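You operate a simulated robot arm through the tools that you are given. There is no shell and no other tool. Be economical: measure what you need, move in short steps, check, and stop when the job is done.

The job below is to be done with a simulated robot arm. You get a single attempt, and the scene is never put back.

TASK
Fit a fresh filter and the green-knobbed plate into the upturned lid.
Fine: both lie in the drawer, fresh filters have green tabs; filter first, plate twisted home, drawer shut, the rest in it left.

It is judged by the outcome, as a careful person would: the job done as asked, and still so three seconds after it is handed in. It fails if anything else is knocked over, pushed out of place, dropped, spilled or broken. Lids that push on must go on centred and level and be pressed home; caps that screw on are set level and turned clockwise until they are tight.

THE ROBOT
A 6-joint arm with a two-finger parallel gripper on a trunk, on a base that drives. Base frame: it is fixed to the floor where the robot stands at the start and does not move with it; the origin is under the middle of the robot, x ahead of it, y to its left, z up. Units: m, rad, N and s.
Its first joint turns from -2.897 to 2.897 rad. Places, roughly: container bench drawer [0.6, -0.1, 0.8]. Payload 3.91 kg.
The tool frame sits at the grasp point between the pads (the TCP): z along the fingers, y along the line on which they close. The tips reach 0.03 m beyond it. Largest opening 0.11 m; finger width 0.02, thickness 0.01; the body of the gripper, 0.048 by 0.112 m, starts 0.055 m behind the TCP.
Orientation is told as [roll, pitch, yaw] about the base's x, y, z axes, in that order, counted from this pose: with the fingers straight down and closing along the base's y, the tool's x points along the base's -x, its y along +y and its z along -z.

THE INTERFACE
- The arm moves only by the tool drive_tool. Its argument "motion" is a list of rows, each a list of 6 numbers: the shift along the base's x, y, z in mm, then the turn, a rotation vector about the base's x, y, z in degrees. In form: [[tx, ty, tz, rx, ry, rz], ...]. A call has 1 to 8 rows; each row is the pose to reach, as a shift and turn from the pose commanded when the call began. "claw" is the gripper command, from -1 (shut) to 1 (fully open), values between in proportion, set as the call begins (left out, the last holds). Each row takes 0.2 s and may step no farther than 0.05 m and 0.15 rad from the row before; otherwise, or with a gripper value out of range, the whole call is refused. A pose out of reach is approached as far as the arm can. The call stops where the force on the tool passes 50 N (or 10 N more than at its start, if that is more) or the arm is blocked; 0.2 s more then pass. The fingers move at their own pace (about 0.045 m/s each) and stop on an object; they squeeze with about 23 N. The grip force told is the motor's: it shows also when the fingers shut on nothing. Time passes only in rows, and 0.2 s behind the last, so rows that repeat a pose let the fingers close. It gives the time, the measured TCP pose, the force on the tool (base axes), the opening and the grip force at its end, in the units of the frame above (readings bear some noise), with the torque about the TCP (base axes, N m) and any sound that the robot's microphone picked up, and new pictures: "show" is both (left out), scene, wrist or none.
- Cameras (640 x 400 px; columns grow to the right, rows downward): "scene" is now at [-0.0364, 0.0843, 1.3441]; the picture's right is [-0.87, -0.50, 0.00], its down [-0.35, 0.60, -0.72] and it looks along [0.36, -0.62, -0.70] (base axes); focal length 214 px, centre (320, 200). "wrist" rides on the gripper at [0.077, 0.007, -0.114] in the tool frame; the picture's right is [-0.09, 1.00, 0.00], its down [-0.80, -0.07, -0.59] and it looks along [-0.59, -0.05, 0.80] (tool axes); focal length 270 px, centre (320, 200). There is no depth. A picture from a camera that has moved, and an enlarged one, comes with that camera's place and axes in the base frame and with its lens.
- lift_body(by): slides the trunk up (or, below 0, down) by that many m; the arm and the scene camera ride with it, the base frame stays. It gives what a move gives, with no picture.
- steer(legs): drives the robot by 1 to 6 legs, each [ahead, turn to the left] in m and rad, along the robot's own axes; the way and the turn of a leg run together, so that a leg with both is an arc; at most 1.5 m and 3.142 rad a leg. The arm and the cameras ride along, it lands a little off, and it stops where it bumps. It gives what a move gives, and a new picture of the scene camera.
- aim_head(pan, tilt): turns the head with the scene camera to pan (to the left, within 2.705 rad either way) and tilt (down, from -0.506 to 1.204), counted from straight ahead of the robot. It gives what a move gives, and a new picture of the scene camera.
- inspect(camera, box): a new picture of the part [left, top, right, bottom] of that camera's present view, enlarged. No time passes.
- sign_off(): hands the job in; it is judged then, once.

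Work in short steps. Places have to be worked out from the pictures, the camera data and where the tool is seen: move nearer, look again, correct. Check each grasp and each placing, and mend what went wrong. You have 120 turns and 260 pictures in all, those below and enlarged ones among them. Open the gripper and draw the arm clear of the work before you hand the job in, unless the task says otherwise; then end with one line.

The tools are called as name(argument=value, ...) on one line, values as JSON. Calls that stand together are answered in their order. drive_tool: Moves the arm, as the interface text tells. Its arguments: {"type":"object","properties":{"motion":{"type":"array","items":{"type":"array","items":{"type":"number"}}},"claw":{"type":"number"},"show":{"type":"string","enum":["both","scene","wrist","none"]}},"required":["motion"]} The other tools are called the same way: lift_body (by) slides the trunk up or down; steer (legs) drives the base; aim_head (pan, tilt) turns the head that bears the scene camera; inspect (camera, box) takes an enlarged picture of a part of a camera's view; sign_off () hands the job in.

At the start:

```text
time: 0.0
eef_pos: [0.2486, -0.3027, 1.2554]
ee_rot: [0.0, 0.0, -0.004]
wrist_force: [0.0, 0.3, -0.4]
torque: [0.05, -0.02, 0.03]
finger_gap: 0.1102
grasp_force: 0.1
trunk travel left (down, up): [-0.305, 0.305]
robot x, y, heading: [-0.0006, 0.0063, 0.001]
head pan, tilt: [-1.051, 0.77]
```

scene: 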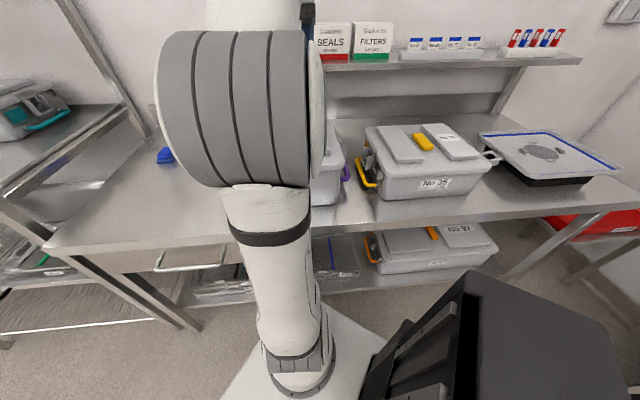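
wrist: 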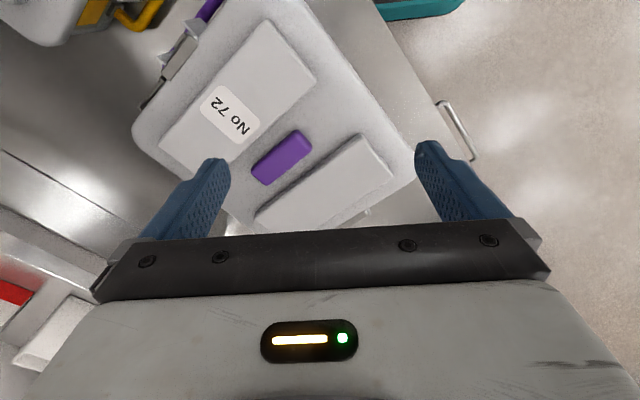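

The view is to the right; the bench is ahead/right. I look around with the head first to find the lid and drawer.

aim_head(pan=-0.3, tilt=0.8)

aim_head(pan=0.4, tilt=0.8)

aim_head(pan=-1.7, tilt=0.7)

```text
time: 1.1
eef_pos: [0.2465, -0.3027, 1.2562]
ee_rot: [0.0, 0.0, -0.004]
wrist_force: [-0.6, 1.1, 0.5]
torque: [0.03, -0.01, 0.01]
finger_gap: 0.11
grasp_force: 0.1
trunk travel left (down, up): [-0.305, 0.305]
robot x, y, heading: [-0.0039, 0.003, -0.002]
head pan, tilt: [-0.3, 0.799]
camera scene: at [-0.0001, 0.1315, 1.3417], right [-0.3, -0.95, 0.0], down [-0.68, 0.21, -0.7], along [0.67, -0.21, -0.72], focal length 214 px, centre (320, 200)
```

scene: 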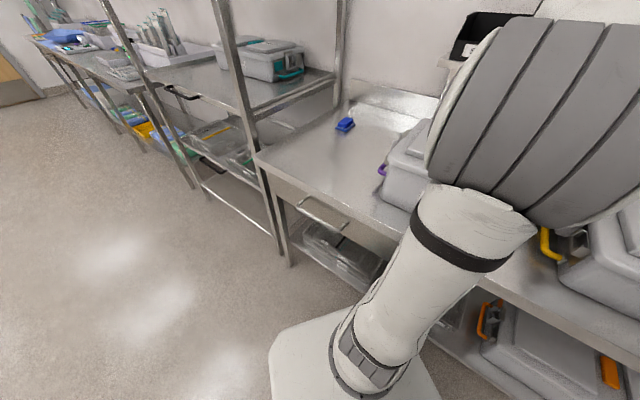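

```text
time: 2.2
eef_pos: [0.2486, -0.3018, 1.2562]
ee_rot: [-0.002, 0.0, -0.004]
wrist_force: [-0.6, 0.1, 0.0]
torque: [-0.01, -0.01, 0.01]
finger_gap: 0.1098
grasp_force: 0.0
trunk travel left (down, up): [-0.305, 0.305]
robot x, y, heading: [-0.0005, 0.0049, -0.002]
head pan, tilt: [0.4, 0.799]
camera scene: at [-0.0028, 0.1868, 1.3417], right [0.39, -0.92, 0.0], down [-0.66, -0.28, -0.7], along [0.64, 0.27, -0.72], focal length 214 px, centre (320, 200)
```

scene: 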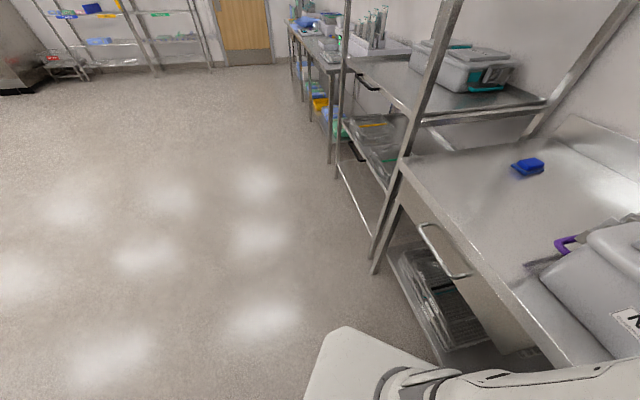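

```text
time: 4.2
eef_pos: [0.2481, -0.3024, 1.2564]
ee_rot: [0.001, 0.0, -0.002]
wrist_force: [-0.7, -1.1, 0.3]
torque: [-0.03, -0.04, -0.01]
finger_gap: 0.11
grasp_force: 0.1
trunk travel left (down, up): [-0.305, 0.305]
robot x, y, heading: [-0.0027, 0.003, 0.002]
head pan, tilt: [-1.7, 0.7]
camera scene: at [-0.0881, 0.0712, 1.3499], right [-0.99, 0.13, 0.0], down [0.08, 0.64, -0.76], along [-0.1, -0.76, -0.64], focal length 214 px, centre (320, 200)
```

scene: 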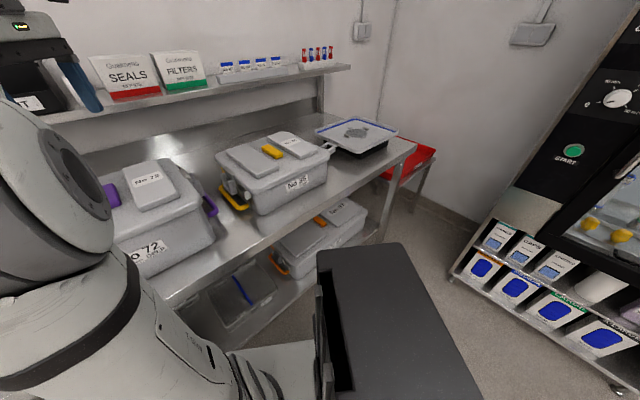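

The lid with a blue gasket at the bench's right end looks to be the upturned one. I zoom in.

inspect(camera="scene", box=[280, 90, 440, 190])

inspect(camera="scene", box=[90, 30, 350, 190])

```text
4.00 times, centred on (360, 140) of scene
camera zoom: at [-0.0881, 0.0712, 1.3499], right [-0.99, 0.13, 0.0], down [0.08, 0.64, -0.76], along [-0.1, -0.76, -0.64], focal length 858 px, centre (160, 440)
```

zoom: 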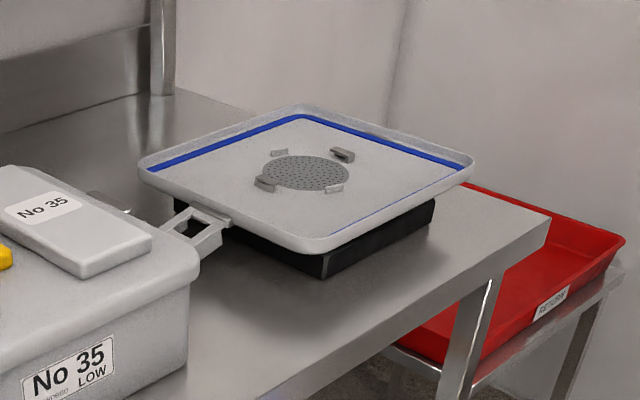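

```text
2.46 times, centred on (220, 110) of scene
camera zoom: at [-0.0881, 0.0712, 1.3499], right [-0.99, 0.13, 0.0], down [0.08, 0.64, -0.76], along [-0.1, -0.76, -0.64], focal length 528 px, centre (566, 422)
```

zoom: 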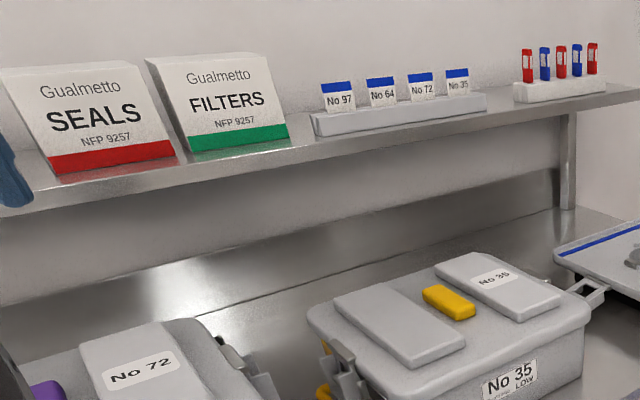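

Bench edge runs about 35° to base x; the drawer handle is near (0.565,-0.056,0.66), lid about (-0.49,-1.20,0.80). I check the black box beside the robot and the space around.

aim_head(pan=-1.9, tilt=1.2)

aim_head(pan=-0.1, tilt=1.0)

inspect(camera="scene", box=[240, 60, 560, 260])

```text
time: 5.1
eef_pos: [0.2487, -0.3028, 1.2557]
ee_rot: [0.0, 0.001, -0.004]
wrist_force: [0.0, 0.1, 0.6]
torque: [0.0, 0.02, 0.03]
finger_gap: 0.1102
grasp_force: 0.1
trunk travel left (down, up): [-0.305, 0.305]
robot x, y, heading: [0.0008, 0.0073, 0.003]
head pan, tilt: [-1.901, 1.201]
camera scene: at [-0.0953, 0.1025, 1.314], right [-0.95, 0.32, 0.0], down [0.3, 0.88, -0.36], along [-0.12, -0.34, -0.93], focal length 214 px, centre (320, 200)
```

scene: 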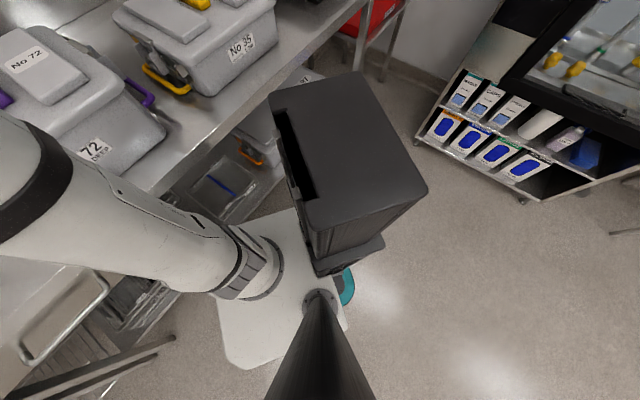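

```text
time: 6.9
eef_pos: [0.2491, -0.302, 1.2555]
ee_rot: [-0.001, 0.001, -0.002]
wrist_force: [0.1, 0.5, 0.8]
torque: [-0.01, 0.02, 0.0]
finger_gap: 0.1102
grasp_force: 0.1
trunk travel left (down, up): [-0.305, 0.305]
robot x, y, heading: [0.0006, 0.009, 0.007]
head pan, tilt: [-0.099, 1.0]
camera scene: at [-0.0078, 0.1485, 1.3266], right [-0.1, -0.99, 0.0], down [-0.84, 0.08, -0.54], along [0.54, -0.05, -0.84], focal length 214 px, centre (320, 200)
```

scene: 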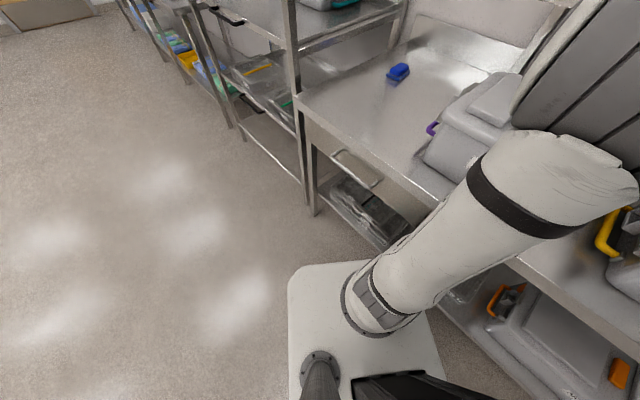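

```text
2.00 times, centred on (400, 160) of scene
camera zoom: at [-0.0078, 0.1485, 1.3266], right [-0.1, -0.99, 0.0], down [-0.84, 0.08, -0.54], along [0.54, -0.05, -0.84], focal length 429 px, centre (160, 280)
```

zoom: 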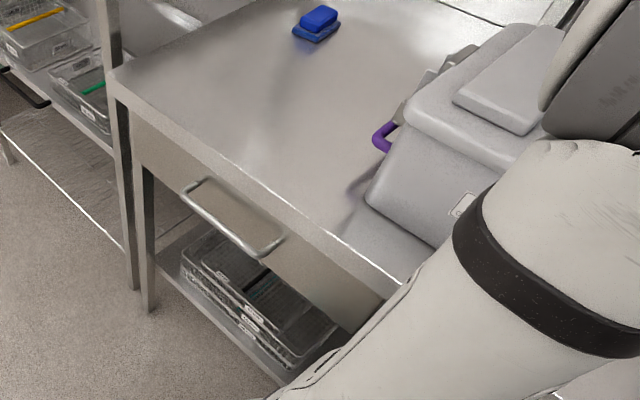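

The platform/box geometry suggests standing a little farther from the drawer. I back up 0.1 m.

steer(legs=[[-0.1, 0.0]])

drive_tool(motion=[[30, 40, -50, 0, 0, 8], [60, 80, -90, 0, 0, 16], [90, 110, -130, 0, 0, 24], [120, 140, -170, 0, 0, 32], [150, 160, -210, 0, 0, 35], [165, 180, -250, 0, 0, 35]], claw=1)

```text
time: 8.1
eef_pos: [0.1469, -0.3022, 1.2559]
ee_rot: [-0.002, 0.001, -0.005]
wrist_force: [0.4, 0.0, 0.7]
torque: [-0.01, 0.03, -0.02]
finger_gap: 0.1098
grasp_force: 0.0
trunk travel left (down, up): [-0.305, 0.305]
robot x, y, heading: [-0.1022, 0.0072, -0.005]
head pan, tilt: [-0.099, 1.0]
camera scene: at [-0.108, 0.1487, 1.3265], right [-0.1, -0.99, 0.0], down [-0.84, 0.08, -0.54], along [0.54, -0.05, -0.84], focal length 214 px, centre (320, 200)
```

scene: 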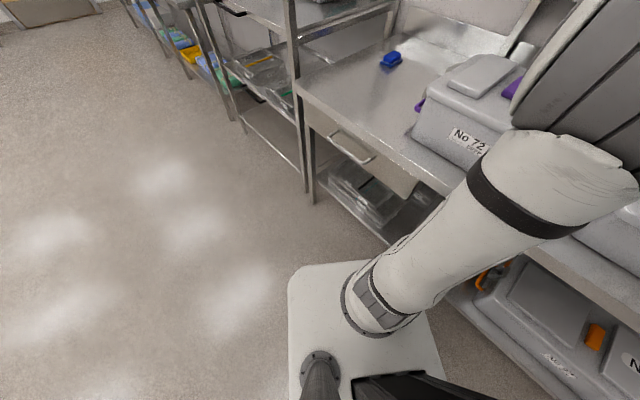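

```text
refused: row 1 steps farther than a row can; nothing moved
```

Steps too long; smaller rows to a point in front of the drawer, with yaw +35°.

drive_tool(motion=[[25, 35, -15, 0, 0, 5], [50, 70, -30, 0, 0, 10], [75, 105, -45, 0, 0, 15], [100, 140, -60, 0, 0, 20], [125, 175, -75, 0, 0, 25], [150, 210, -90, 0, 0, 30], [175, 245, -105, 0, 0, 35], [190, 270, -120, 0, 0, 35]], claw=1)

```text
time: 9.8
eef_pos: [0.3387, -0.032, 1.1352]
ee_rot: [0.001, 0.0, 0.606]
wrist_force: [0.6, 0.4, 0.0]
torque: [-0.02, -0.02, -0.03]
finger_gap: 0.1101
grasp_force: 0.1
trunk travel left (down, up): [-0.305, 0.305]
robot x, y, heading: [-0.1035, 0.0022, 0.004]
head pan, tilt: [-0.099, 1.0]
camera scene: at [-0.1078, 0.1486, 1.3266], right [-0.1, -0.99, 0.0], down [-0.84, 0.08, -0.54], along [0.54, -0.05, -0.84], focal length 214 px, centre (320, 200)
camera wrist: at [0.2722, -0.0711, 1.2501], right [-0.5, 0.87, 0.0], down [0.7, 0.4, 0.59], along [0.52, 0.29, -0.8], focal length 270 px, centre (320, 200)
```

scene: 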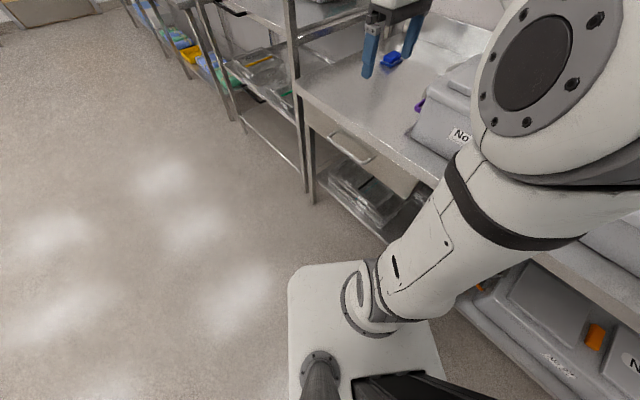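
wrist: 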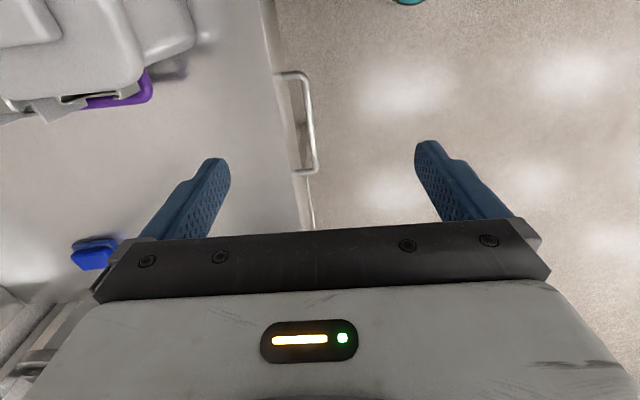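

Wrist and scene readings of the bench edge disagree; I zoom both to fix the handle height.

inspect(camera="wrist", box=[200, 0, 440, 240])

inspect(camera="scene", box=[280, 50, 440, 210])

```text
1.67 times, centred on (320, 120) of wrist
camera zoom: at [0.2722, -0.0711, 1.2501], right [-0.5, 0.87, 0.0], down [0.7, 0.4, 0.59], along [0.52, 0.29, -0.8], focal length 450 px, centre (320, 333)
```

zoom: 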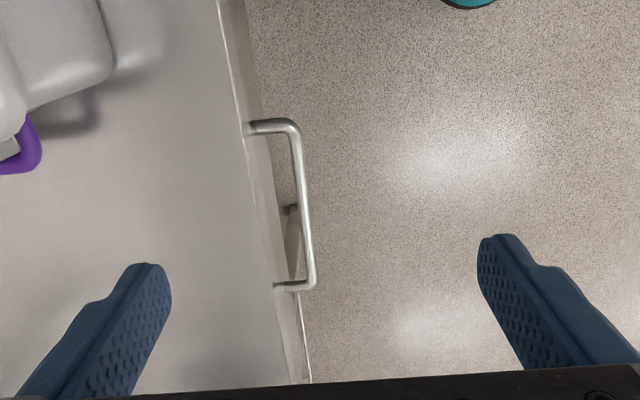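

```text
2.50 times, centred on (360, 130) of scene
camera zoom: at [-0.1078, 0.1486, 1.3266], right [-0.1, -0.99, 0.0], down [-0.84, 0.08, -0.54], along [0.54, -0.05, -0.84], focal length 536 px, centre (220, 375)
```

zoom: 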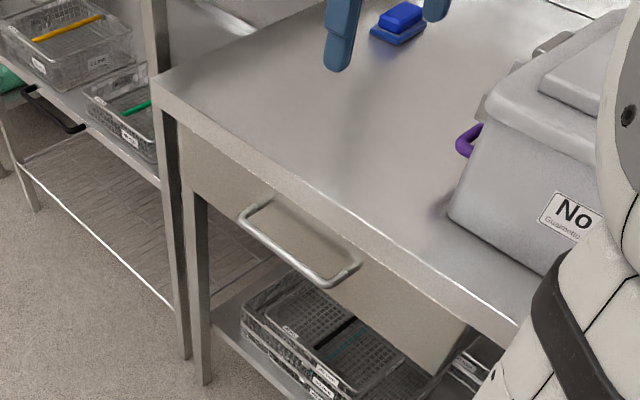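

Triangulating gives the handle at z≈0.775 with centre (0.455, 0.007), bench top ≈0.89 and drawer front ≈0.05 behind the bar. I back up a bit more for room, then tilt the tool 70° toward the drawer.

steer(legs=[[-0.08, 0.0]])

drive_tool(motion=[[15, 20, -20, -6.55, -4.6, 0], [30, 40, -40, -13.1, -9.2, 0], [45, 60, -60, -19.7, -13.8, 0], [60, 80, -80, -26.2, -18.4, 0], [75, 100, -100, -32.8, -23, 0], [90, 120, -120, -39.3, -27.5, 0], [105, 140, -140, -45.9, -32.1, 0], [115, 150, -160, -52.4, -36.7, 0]], claw=0.1)

```text
time: 10.9
eef_pos: [0.2603, -0.0324, 1.1366]
ee_rot: [0.0, 0.0, 0.606]
wrist_force: [1.2, -0.1, 0.2]
torque: [0.0, 0.0, -0.02]
finger_gap: 0.1102
grasp_force: 0.0
trunk travel left (down, up): [-0.305, 0.305]
robot x, y, heading: [-0.1772, 0.007, -0.002]
head pan, tilt: [-0.099, 1.0]
camera scene: at [-0.1868, 0.1487, 1.3266], right [-0.1, -0.99, 0.0], down [-0.84, 0.08, -0.54], along [0.54, -0.05, -0.84], focal length 214 px, centre (320, 200)
```

scene: 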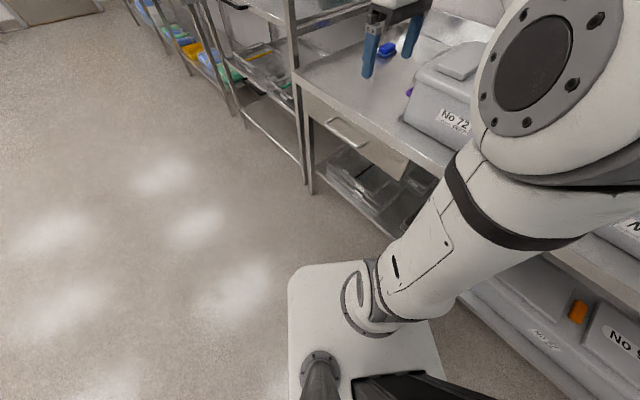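

```text
time: 12.7
eef_pos: [0.3752, 0.1192, 0.9776]
ee_rot: [-1.119, -0.006, 0.609]
wrist_force: [0.3, 0.3, 0.3]
torque: [0.02, -0.03, 0.0]
finger_gap: 0.0605
grasp_force: 0.0
trunk travel left (down, up): [-0.305, 0.305]
robot x, y, heading: [-0.182, 0.0059, 0.001]
head pan, tilt: [-0.099, 1.0]
camera scene: at [-0.1865, 0.1487, 1.3266], right [-0.1, -0.99, 0.0], down [-0.84, 0.08, -0.54], along [0.54, -0.05, -0.84], focal length 214 px, centre (320, 200)
camera wrist: at [0.2519, 0.1607, 1.0214], right [-0.17, 0.41, -0.9], down [0.37, 0.87, 0.33], along [0.91, -0.27, -0.3], focal length 270 px, centre (320, 200)
```

scene: 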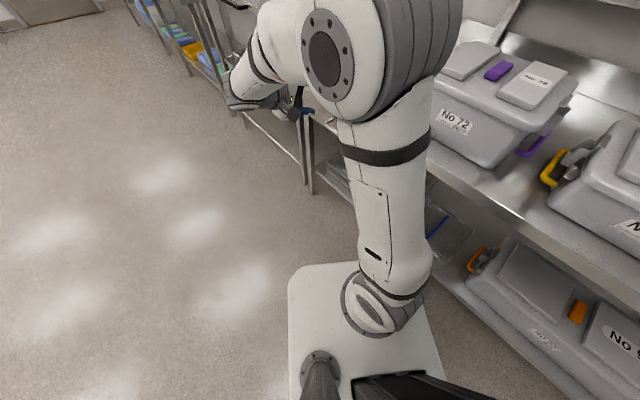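
wrist: 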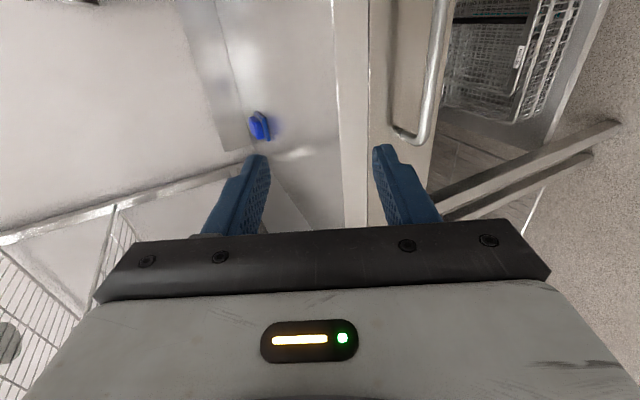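

The tilt works. Now I lower to handle height in front of it.

drive_tool(motion=[[0, 0, -50, 0, 0, 0], [0, 0, -100, 0, 0, 0], [0, 0, -150, 0, 0, 0], [0, 0, -200, 0, 0, 0]], claw=-0.1)

```text
time: 13.7
eef_pos: [0.3783, 0.1161, 0.7786]
ee_rot: [-1.117, -0.005, 0.61]
wrist_force: [-0.1, 0.3, 0.3]
torque: [-0.03, 0.01, 0.02]
finger_gap: 0.0493
grasp_force: 0.0
trunk travel left (down, up): [-0.305, 0.305]
robot x, y, heading: [-0.1822, 0.0037, -0.0]
head pan, tilt: [-0.099, 1.0]
camera scene: at [-0.1866, 0.1486, 1.3266], right [-0.1, -0.99, 0.0], down [-0.84, 0.08, -0.54], along [0.54, -0.05, -0.84], focal length 214 px, centre (320, 200)
camera wrist: at [0.2538, 0.1586, 0.8218], right [-0.17, 0.41, -0.89], down [0.37, 0.87, 0.33], along [0.91, -0.27, -0.3], focal length 270 px, centre (320, 200)
```

scene: 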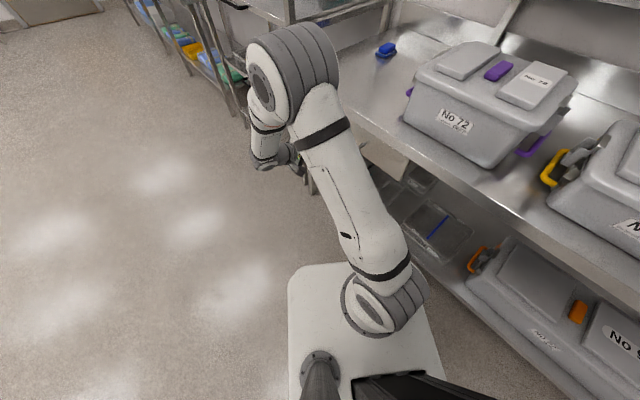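
wrist: 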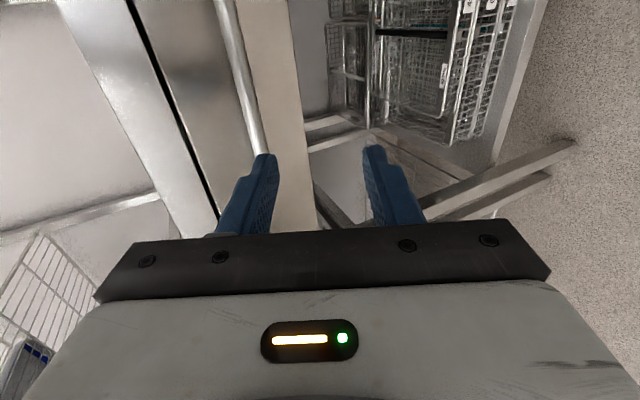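

Bar height reads ≈0.78, level with the TCP. I advance along the inward normal to straddle the bar.

drive_tool(motion=[[23, -33, 0, 0, 0, 0], [46, -66, 1, 0, 0, 0], [60, -86, 1, 0, 0, 0], [73, -104, 1, 0, 0, 0]])

```text
time: 14.7
eef_pos: [0.4444, 0.0174, 0.7769]
ee_rot: [-1.12, -0.005, 0.613]
wrist_force: [-32.1, 32.8, 10.5]
torque: [-0.84, -0.72, -0.19]
finger_gap: 0.0443
grasp_force: 0.1
trunk travel left (down, up): [-0.305, 0.305]
robot x, y, heading: [-0.1799, 0.0023, -0.003]
head pan, tilt: [-0.099, 1.0]
camera scene: at [-0.191, 0.1517, 1.3264], right [-0.1, -0.99, 0.0], down [-0.84, 0.08, -0.54], along [0.54, -0.06, -0.84], focal length 214 px, centre (320, 200)
camera wrist: at [0.3213, 0.0578, 0.8203], right [-0.17, 0.41, -0.9], down [0.36, 0.87, 0.33], along [0.91, -0.27, -0.3], focal length 270 px, centre (320, 200)
```

scene: 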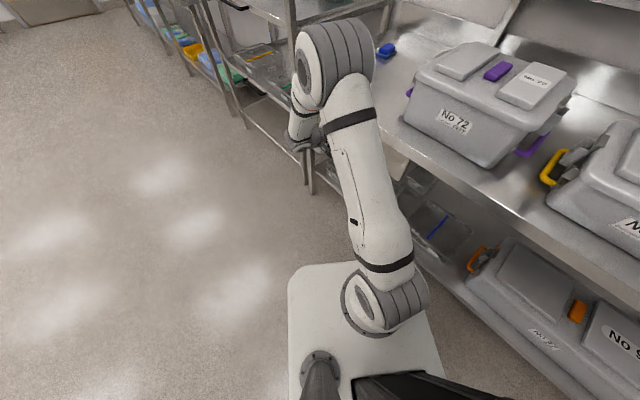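
wrist: 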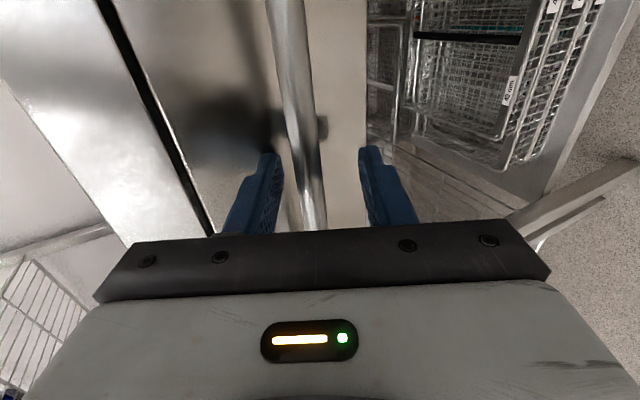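

The tips touch the drawer front with the bar between the fingers. I back 8 mm and close.

drive_tool(motion=[[-8, 11, 0, 0, 0, 0], [-8, 11, 0, 0, 0, 0], [-8, 11, 0, 0, 0, 0], [-8, 11, 0, 0, 0, 0]], claw=-1, show="wrist")

```text
time: 15.7
eef_pos: [0.4392, 0.0231, 0.7817]
ee_rot: [-1.122, -0.008, 0.611]
wrist_force: [7.5, 4.4, 38.3]
torque: [-0.64, 0.82, -0.78]
finger_gap: 0.0137
grasp_force: 44.8
trunk travel left (down, up): [-0.305, 0.305]
robot x, y, heading: [-0.1763, 0.0044, 0.001]
head pan, tilt: [-0.099, 1.0]
camera wrist: at [0.3151, 0.0656, 0.8228], right [-0.17, 0.41, -0.9], down [0.36, 0.87, 0.33], along [0.92, -0.27, -0.3], focal length 270 px, centre (320, 200)
```

wrist: 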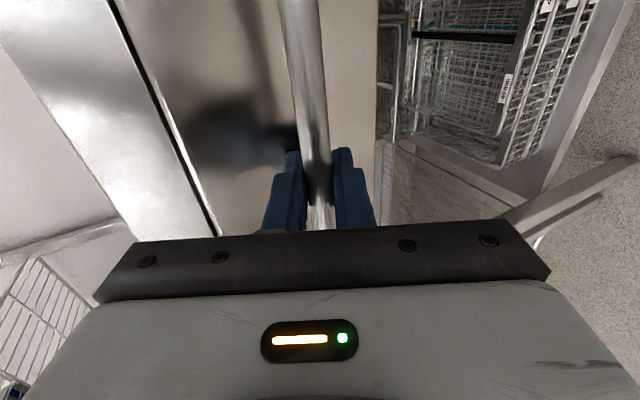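

Bar held. I ease up a few mm and pull the drawer out along the normal.

drive_tool(motion=[[0, 0, 4, 0, 0, 0], [-11, 16, 4, 0, 0, 0], [-23, 33, 4, 0, 0, 0], [-40, 57, 4, 0, 0, 0], [-57, 82, 4, 0, 0, 0], [-75, 106, 4, 0, 0, 0]])

```text
time: 17.1
eef_pos: [0.3633, 0.1298, 0.7807]
ee_rot: [-1.115, -0.003, 0.609]
wrist_force: [3.9, 4.9, 0.9]
torque: [-0.46, 0.28, -0.32]
finger_gap: 0.0134
grasp_force: 45.3
trunk travel left (down, up): [-0.305, 0.305]
robot x, y, heading: [-0.1801, 0.0095, -0.001]
head pan, tilt: [-0.099, 1.0]
camera scene: at [-0.1862, 0.1491, 1.3263], right [-0.1, -0.99, 0.0], down [-0.84, 0.08, -0.54], along [0.54, -0.05, -0.84], focal length 214 px, centre (320, 200)
camera wrist: at [0.2399, 0.1713, 0.824], right [-0.18, 0.41, -0.89], down [0.37, 0.87, 0.33], along [0.91, -0.27, -0.31], focal length 270 px, centre (320, 200)
```

scene: 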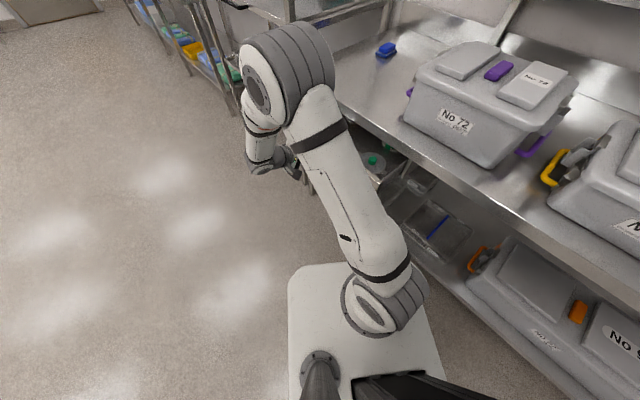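
wrist: 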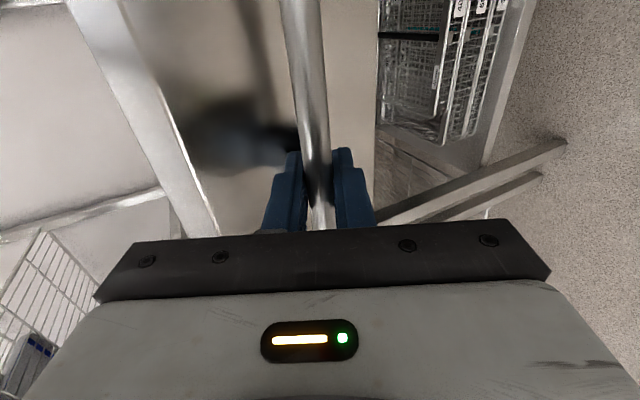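

It slides; green knob visible in the drawer. I pull on.

drive_tool(motion=[[-17, 25, 0, 0, 0, 0], [-34, 49, 0, 0, 0, 0], [-51, 74, 0, 0, 0, 0], [-69, 98, 0, 0, 0, 0], [-86, 123, 0, 0, 0, 0], [-98, 140, 0, 0, 0, 0]])

```text
time: 18.5
eef_pos: [0.2648, 0.2708, 0.7805]
ee_rot: [-1.118, 0.0, 0.609]
wrist_force: [-21.6, -13.6, -34.0]
torque: [-0.11, 0.04, 0.37]
finger_gap: 0.0137
grasp_force: 44.8
trunk travel left (down, up): [-0.305, 0.305]
robot x, y, heading: [-0.1799, 0.0051, -0.007]
head pan, tilt: [-0.099, 1.0]
camera scene: at [-0.1866, 0.1488, 1.3264], right [-0.1, -0.99, 0.0], down [-0.84, 0.08, -0.54], along [0.54, -0.05, -0.84], focal length 214 px, centre (320, 200)
camera wrist: at [0.14, 0.3128, 0.8244], right [-0.18, 0.41, -0.9], down [0.37, 0.87, 0.33], along [0.91, -0.27, -0.31], focal length 270 px, centre (320, 200)
```

scene: 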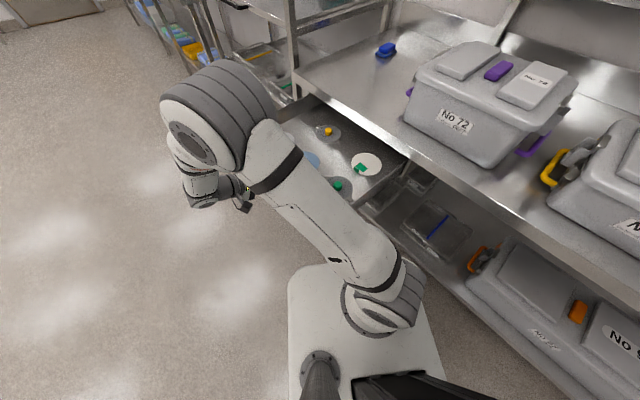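
wrist: 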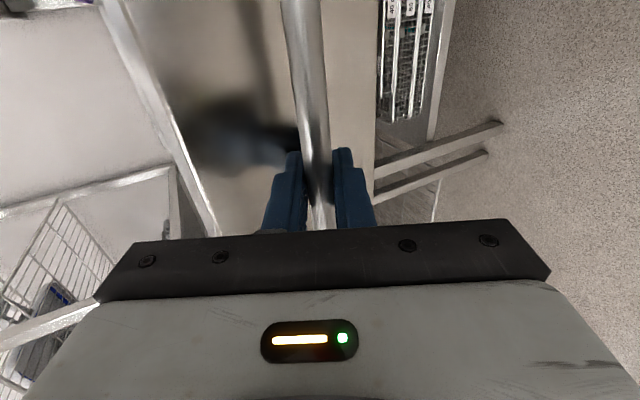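

Drawer is open about 0.3 m and contents are visible. Release, retreat outward, then up.

drive_tool(motion=[[0, 0, 0, 0, 0, 0], [0, 0, 0, 0, 0, 0], [0, 0, 0, 0, 0, 0], [-17, 25, 0, 0, 0, 0], [-40, 57, 0, 0, 0, 0], [-40, 57, 45, 0, 0, 0], [-40, 57, 95, 0, 0, 0], [-40, 57, 145, 0, 0, 0]], claw=0, show="scene")

```text
time: 20.3
eef_pos: [0.2278, 0.3296, 0.9263]
ee_rot: [-1.117, -0.004, 0.61]
wrist_force: [1.2, 0.2, -0.4]
torque: [-0.02, 0.02, 0.02]
finger_gap: 0.0553
grasp_force: 0.0
trunk travel left (down, up): [-0.305, 0.305]
robot x, y, heading: [-0.1782, 0.008, -0.001]
head pan, tilt: [-0.099, 1.0]
camera scene: at [-0.1867, 0.1487, 1.3265], right [-0.1, -0.99, 0.0], down [-0.84, 0.08, -0.54], along [0.54, -0.05, -0.84], focal length 214 px, centre (320, 200)
```

scene: 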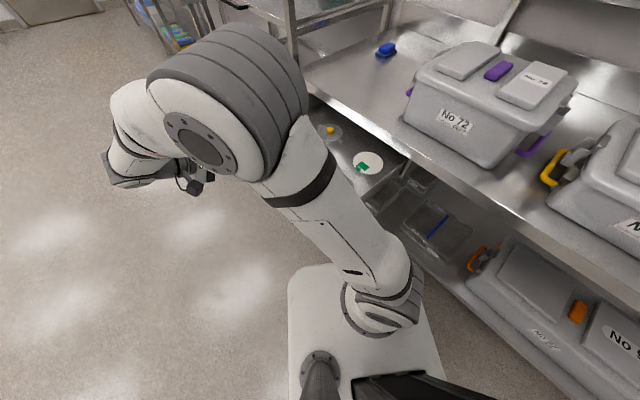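

Now rise and untilt to look straight down over the drawer.

drive_tool(motion=[[0, 0, 45, 6.55, 4.6, 0], [0, -5, 90, 13.1, 9.2, 0], [0, -30, 130, 19.7, 13.8, 0], [0, -70, 150, 26.2, 18.4, 0], [-5, -115, 160, 32.8, 23, 0], [-10, -160, 160, 39.3, 27.5, 0], [-15, -205, 160, 45.9, 32.1, 0], [-20, -250, 160, 52.4, 36.7, 0]], claw=0.3)

```text
time: 22.1
eef_pos: [0.207, 0.0756, 1.0847]
ee_rot: [0.002, 0.0, 0.606]
wrist_force: [0.0, -0.1, -0.3]
torque: [-0.04, -0.01, 0.0]
finger_gap: 0.0717
grasp_force: 0.1
trunk travel left (down, up): [-0.305, 0.305]
robot x, y, heading: [-0.1776, 0.0053, 0.001]
head pan, tilt: [-0.099, 1.0]
camera scene: at [-0.1867, 0.1487, 1.3265], right [-0.1, -0.99, 0.0], down [-0.84, 0.08, -0.54], along [0.54, -0.05, -0.84], focal length 214 px, centre (320, 200)
camera wrist: at [0.1389, 0.0377, 1.1989], right [-0.5, 0.87, 0.0], down [0.7, 0.4, 0.6], along [0.52, 0.3, -0.8], focal length 270 px, centre (320, 200)
```

scene: 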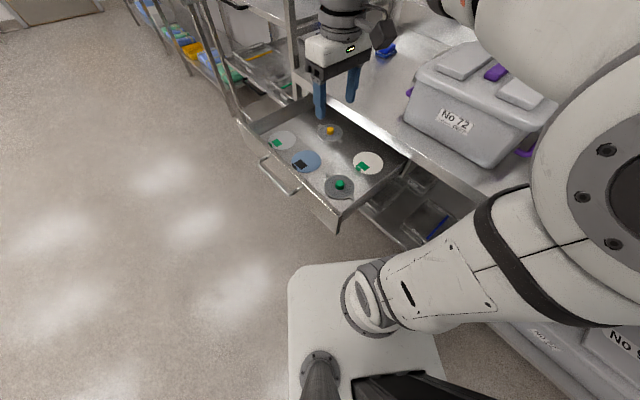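
wrist: 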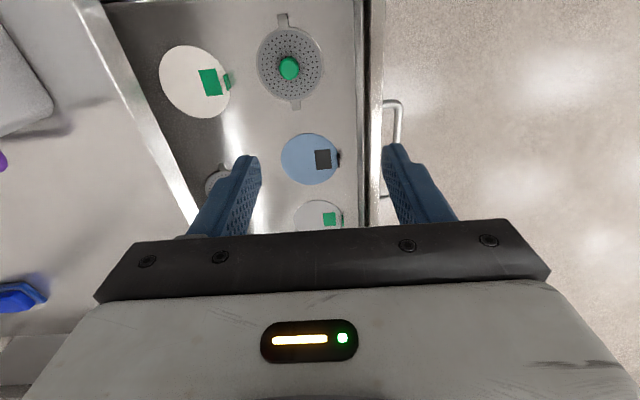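

Excellent view. I zoom into both pictures to examine the contents.

inspect(camera="scene", box=[240, 100, 420, 240])

inspect(camera="wrist", box=[130, 0, 400, 170])

```text
2.86 times, centred on (330, 170) of scene
camera zoom: at [-0.1867, 0.1487, 1.3265], right [-0.1, -0.99, 0.0], down [-0.84, 0.08, -0.54], along [0.54, -0.05, -0.84], focal length 613 px, centre (291, 286)
```

zoom: 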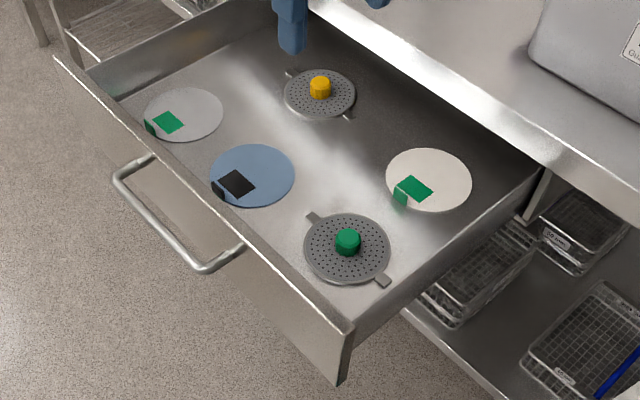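

```text
2.35 times, centred on (265, 85) of wrist
camera zoom: at [0.1389, 0.0377, 1.1989], right [-0.5, 0.87, 0.0], down [0.7, 0.4, 0.6], along [0.52, 0.3, -0.8], focal length 636 px, centre (449, 471)
```

zoom: 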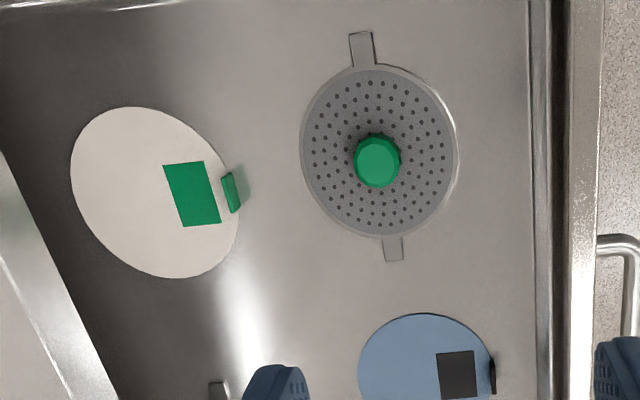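

Filter with green tab: white disc near (0.332,-0.08) with an upright green tab at about (0.30,-0.035); plate knob about (0.233,0.043); floor ≈0.735. I move down over the tab for a close look.

drive_tool(motion=[[16, -19, -36, 0, 0, 0], [32, -37, -72, 0, 0, 0], [48, -55, -108, 0, 0, 0], [64, -74, -144, 0, 0, 0], [80, -93, -180, 0, 0, 0], [94, -111, -205, 0, 0, 0]], claw=0.0)

inspect(camera="scene", box=[240, 100, 420, 240])

```text
time: 23.5
eef_pos: [0.2992, -0.0331, 0.8803]
ee_rot: [0.0, 0.0, 0.607]
wrist_force: [-0.4, 0.0, 0.9]
torque: [0.05, -0.02, -0.03]
finger_gap: 0.0551
grasp_force: 0.1
trunk travel left (down, up): [-0.305, 0.305]
robot x, y, heading: [-0.1836, 0.0071, 0.001]
head pan, tilt: [-0.099, 1.0]
camera scene: at [-0.1866, 0.1487, 1.3266], right [-0.1, -0.99, 0.0], down [-0.84, 0.08, -0.54], along [0.54, -0.05, -0.84], focal length 214 px, centre (320, 200)
camera wrist: at [0.2333, -0.073, 0.9948], right [-0.5, 0.87, 0.0], down [0.7, 0.4, 0.59], along [0.52, 0.29, -0.8], focal length 270 px, centre (320, 200)
```

scene: 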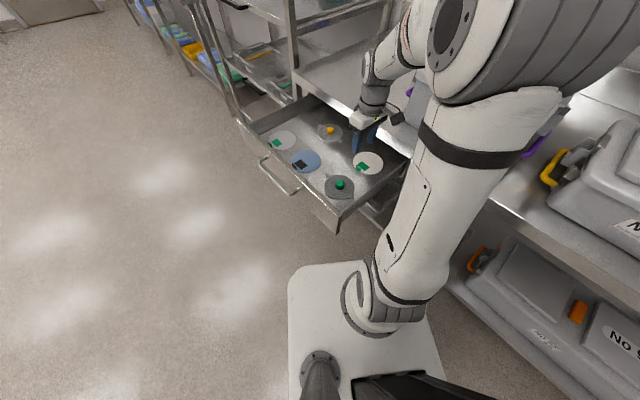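
wrist: 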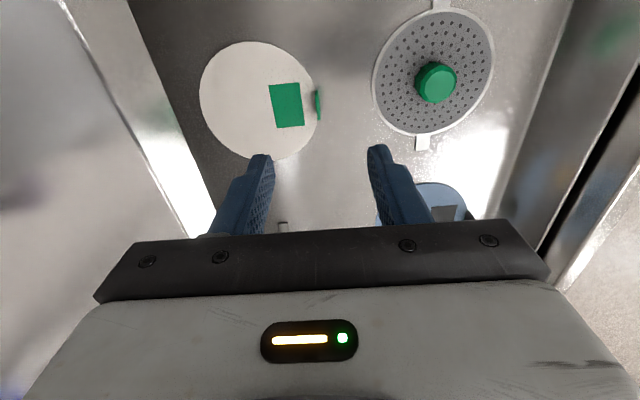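

```text
2.86 times, centred on (330, 170) of scene
camera zoom: at [-0.1866, 0.1487, 1.3266], right [-0.1, -0.99, 0.0], down [-0.84, 0.08, -0.54], along [0.54, -0.05, -0.84], focal length 613 px, centre (291, 286)
```

zoom: 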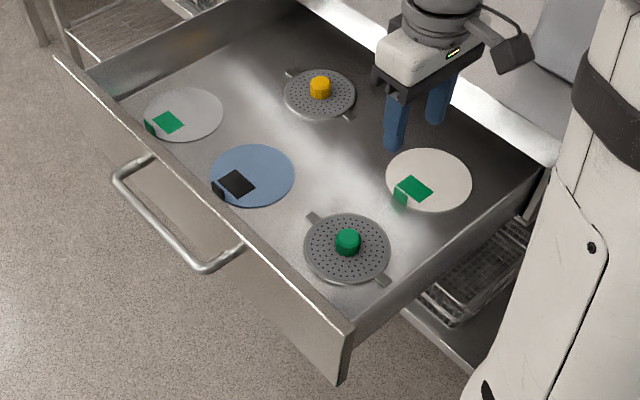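

Tab matches the TCP within ~5 mm. I narrow the fingers and descend to 0.80 with a small correction.

drive_tool(motion=[[3, -4, -30, 0, 0, 0], [3, -4, -60, 0, 0, 0], [3, -4, -80, 0, 0, 0]], claw=-0.3)

inspect(camera="wrist", box=[220, 100, 420, 240])

inspect(camera="scene", box=[300, 110, 420, 210])

```text
time: 24.3
eef_pos: [0.3049, -0.039, 0.8021]
ee_rot: [0.0, 0.0, 0.605]
wrist_force: [0.2, -0.1, 0.7]
torque: [0.01, 0.0, 0.03]
finger_gap: 0.0385
grasp_force: 0.1
trunk travel left (down, up): [-0.305, 0.305]
robot x, y, heading: [-0.177, 0.0048, -0.003]
head pan, tilt: [-0.099, 1.0]
camera scene: at [-0.1865, 0.1486, 1.3266], right [-0.1, -0.99, 0.0], down [-0.84, 0.08, -0.54], along [0.54, -0.05, -0.84], focal length 214 px, centre (320, 200)
camera wrist: at [0.2376, -0.0766, 0.9159], right [-0.5, 0.87, 0.0], down [0.7, 0.4, 0.59], along [0.52, 0.29, -0.8], focal length 270 px, centre (320, 200)
```

scene: 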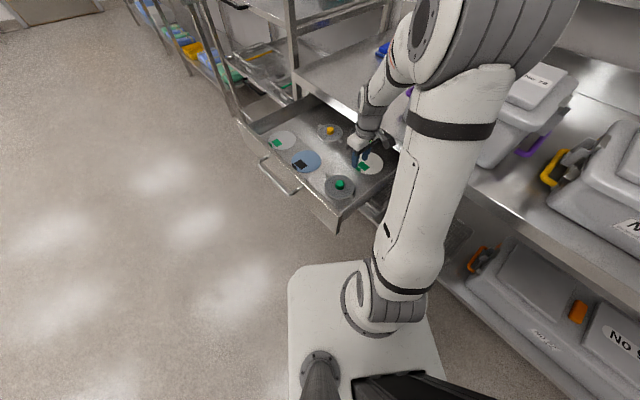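
wrist: 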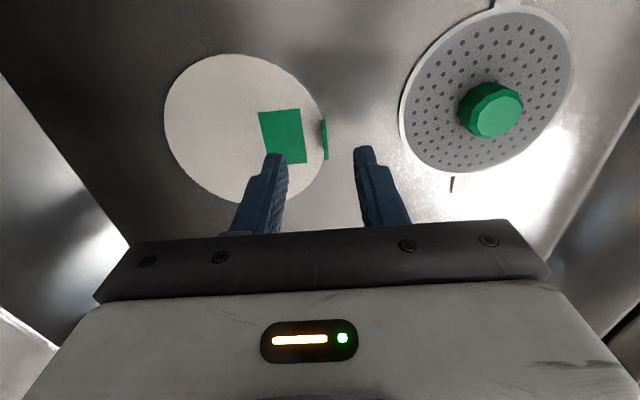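

```text
2.86 times, centred on (320, 170) of wrist
camera zoom: at [0.2376, -0.0766, 0.9159], right [-0.5, 0.87, 0.0], down [0.7, 0.4, 0.59], along [0.52, 0.29, -0.8], focal length 772 px, centre (320, 286)
```

zoom: 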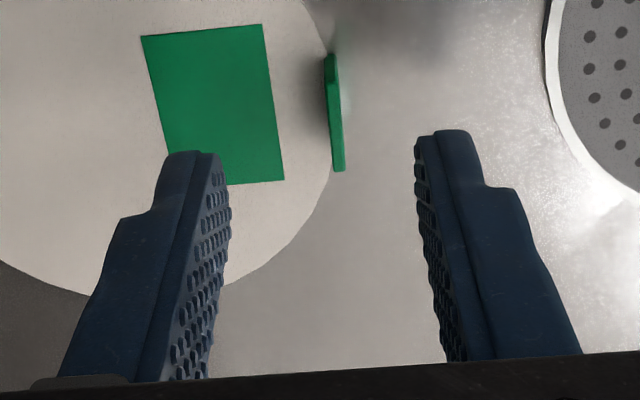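

```text
4.00 times, centred on (360, 160) of scene
camera zoom: at [-0.1865, 0.1486, 1.3266], right [-0.1, -0.99, 0.0], down [-0.84, 0.08, -0.54], along [0.54, -0.05, -0.84], focal length 858 px, centre (160, 360)
```

zoom: 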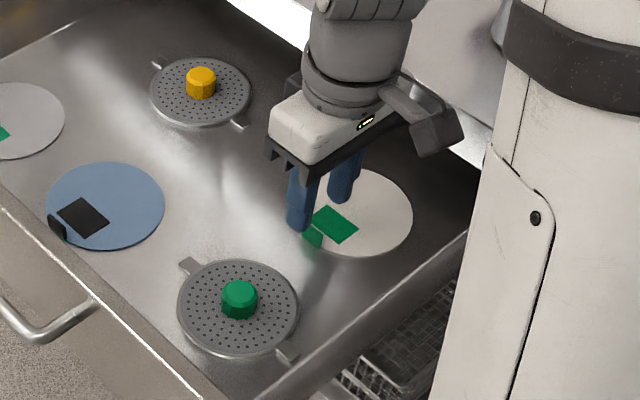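

Tab sits ~3 mm off the TCP. I correct and descend toward it.

drive_tool(motion=[[-3, 1, -12, 0, 0, 0], [-3, 1, -24, 0, 0, 0]], show="none")

inspect(camera="wrist", box=[220, 100, 420, 240])

inspect(camera="scene", box=[320, 120, 400, 190])

```text
time: 24.9
eef_pos: [0.3022, -0.0368, 0.7778]
ee_rot: [0.001, -0.001, 0.604]
wrist_force: [-0.5, 0.2, -0.2]
torque: [0.0, 0.02, 0.0]
finger_gap: 0.0382
grasp_force: 0.1
trunk travel left (down, up): [-0.305, 0.305]
robot x, y, heading: [-0.178, 0.0042, -0.007]
head pan, tilt: [-0.099, 1.0]
```

```text
2.86 times, centred on (320, 170) of wrist
camera zoom: at [0.2341, -0.0754, 0.8927], right [-0.5, 0.87, 0.0], down [0.7, 0.4, 0.59], along [0.52, 0.29, -0.8], focal length 772 px, centre (320, 286)
```

zoom: 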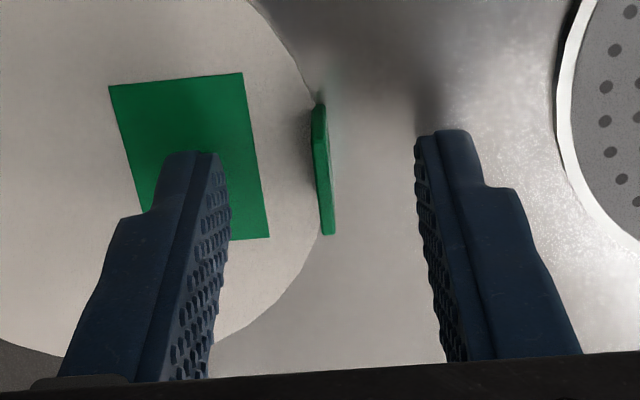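

```text
5.71 times, centred on (360, 155) of scene
camera zoom: at [-0.1866, 0.1487, 1.3266], right [-0.1, -0.99, 0.0], down [-0.84, 0.08, -0.54], along [0.54, -0.05, -0.84], focal length 1226 px, centre (91, 457)
```

zoom: 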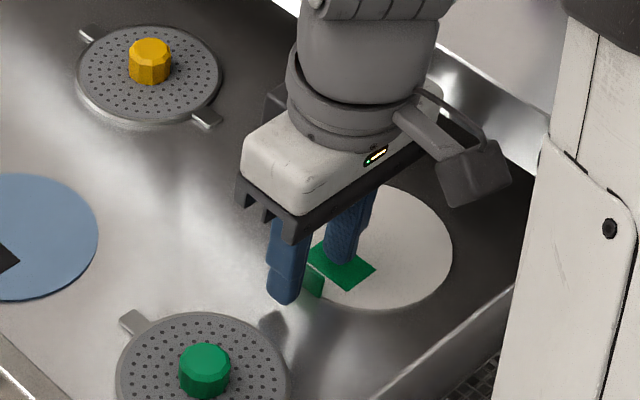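

Tips are around tab-mid height. I lower 6 mm more, watching force.

drive_tool(motion=[[0, 0, -3, 0, 0, 0], [0, 0, -6, 0, 0, 0]], show="none")

inspect(camera="wrist", box=[220, 100, 420, 240])

inspect(camera="scene", box=[330, 140, 380, 180])

```text
time: 25.5
eef_pos: [0.3003, -0.036, 0.772]
ee_rot: [0.0, 0.001, 0.606]
wrist_force: [0.5, -0.2, 0.4]
torque: [0.02, 0.0, -0.03]
finger_gap: 0.0387
grasp_force: 0.0
trunk travel left (down, up): [-0.305, 0.305]
robot x, y, heading: [-0.181, 0.0048, -0.001]
head pan, tilt: [-0.099, 1.0]
```

```text
2.86 times, centred on (320, 170) of wrist
camera zoom: at [0.234, -0.0757, 0.886], right [-0.5, 0.87, 0.0], down [0.7, 0.4, 0.59], along [0.52, 0.29, -0.8], focal length 772 px, centre (320, 286)
```

zoom: 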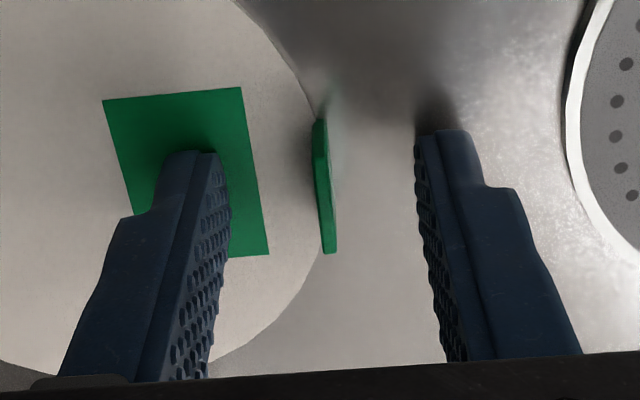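

```text
10.00 times, centred on (355, 160) of scene
camera zoom: at [-0.1866, 0.1486, 1.3266], right [-0.1, -0.99, 0.0], down [-0.84, 0.08, -0.54], along [0.54, -0.05, -0.84], focal length 2145 px, centre (-30, 600)
```

zoom: 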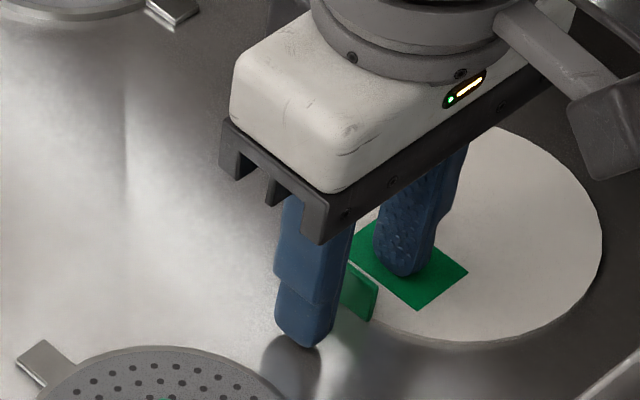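

Tips are close to the floor with the tab between. Close on it.

drive_tool(motion=[[0, 0, 0, 0, 0, 0], [0, 0, 0, 0, 0, 0], [0, 0, 0, 0, 0, 0], [0, 0, 0, 0, 0, 0]], claw=-1, show="none")

inspect(camera="wrist", box=[220, 100, 420, 240])

```text
time: 26.5
eef_pos: [0.3003, -0.0376, 0.7715]
ee_rot: [0.0, 0.001, 0.605]
wrist_force: [0.0, -0.9, -0.5]
torque: [-0.04, 0.0, 0.0]
finger_gap: 0.0014
grasp_force: 23.1
trunk travel left (down, up): [-0.305, 0.305]
robot x, y, heading: [-0.1803, 0.0024, -0.0]
head pan, tilt: [-0.099, 1.0]
```

```text
2.86 times, centred on (320, 170) of wrist
camera zoom: at [0.234, -0.0757, 0.8861], right [-0.5, 0.87, 0.0], down [0.7, 0.4, 0.59], along [0.52, 0.29, -0.8], focal length 772 px, centre (320, 286)
```

zoom: 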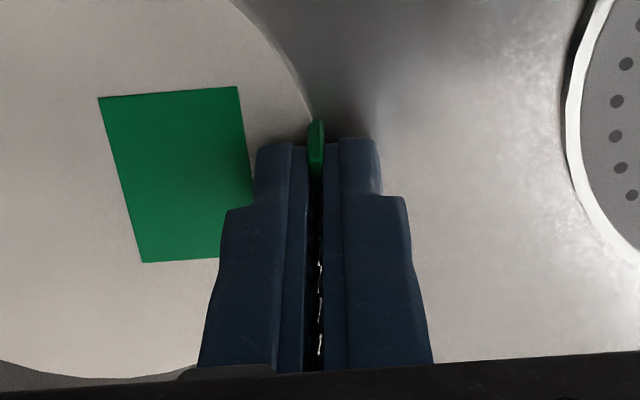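

Tab is gripped (1.4 mm). Lift gently and check.

drive_tool(motion=[[0, 0, 15, 0, 0, 0], [0, 0, 35, 0, 0, 0], [-10, 15, 80, 0, 0, 0], [-20, 30, 125, 0, 0, 0]])

```text
time: 27.5
eef_pos: [0.2773, -0.005, 0.9015]
ee_rot: [0.0, -0.001, 0.606]
wrist_force: [0.8, -0.4, -0.9]
torque: [-0.02, 0.01, -0.02]
finger_gap: 0.0013
grasp_force: 23.6
trunk travel left (down, up): [-0.305, 0.305]
robot x, y, heading: [-0.1786, 0.0052, -0.0]
head pan, tilt: [-0.099, 1.0]
camera scene: at [-0.1868, 0.1485, 1.3265], right [-0.1, -0.99, 0.0], down [-0.84, 0.08, -0.54], along [0.54, -0.05, -0.84], focal length 214 px, centre (320, 200)
camera wrist: at [0.2106, -0.0442, 1.016], right [-0.5, 0.87, 0.0], down [0.7, 0.4, 0.59], along [0.52, 0.29, -0.8], focal length 270 px, centre (320, 200)
```

scene: 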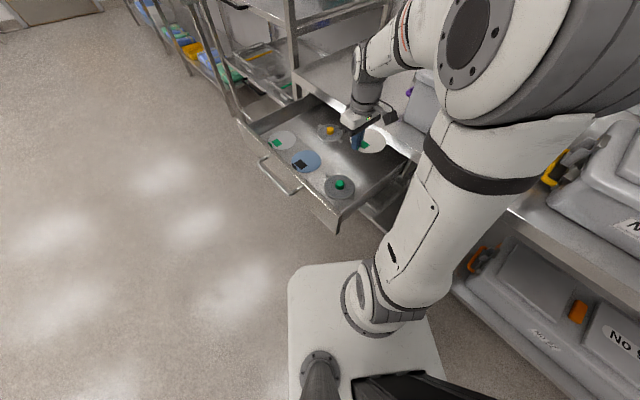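
wrist: 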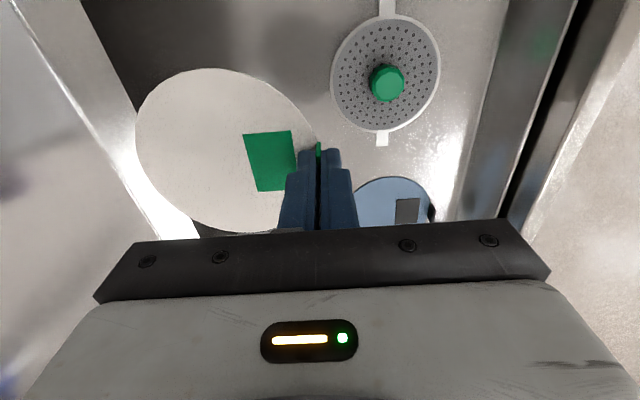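

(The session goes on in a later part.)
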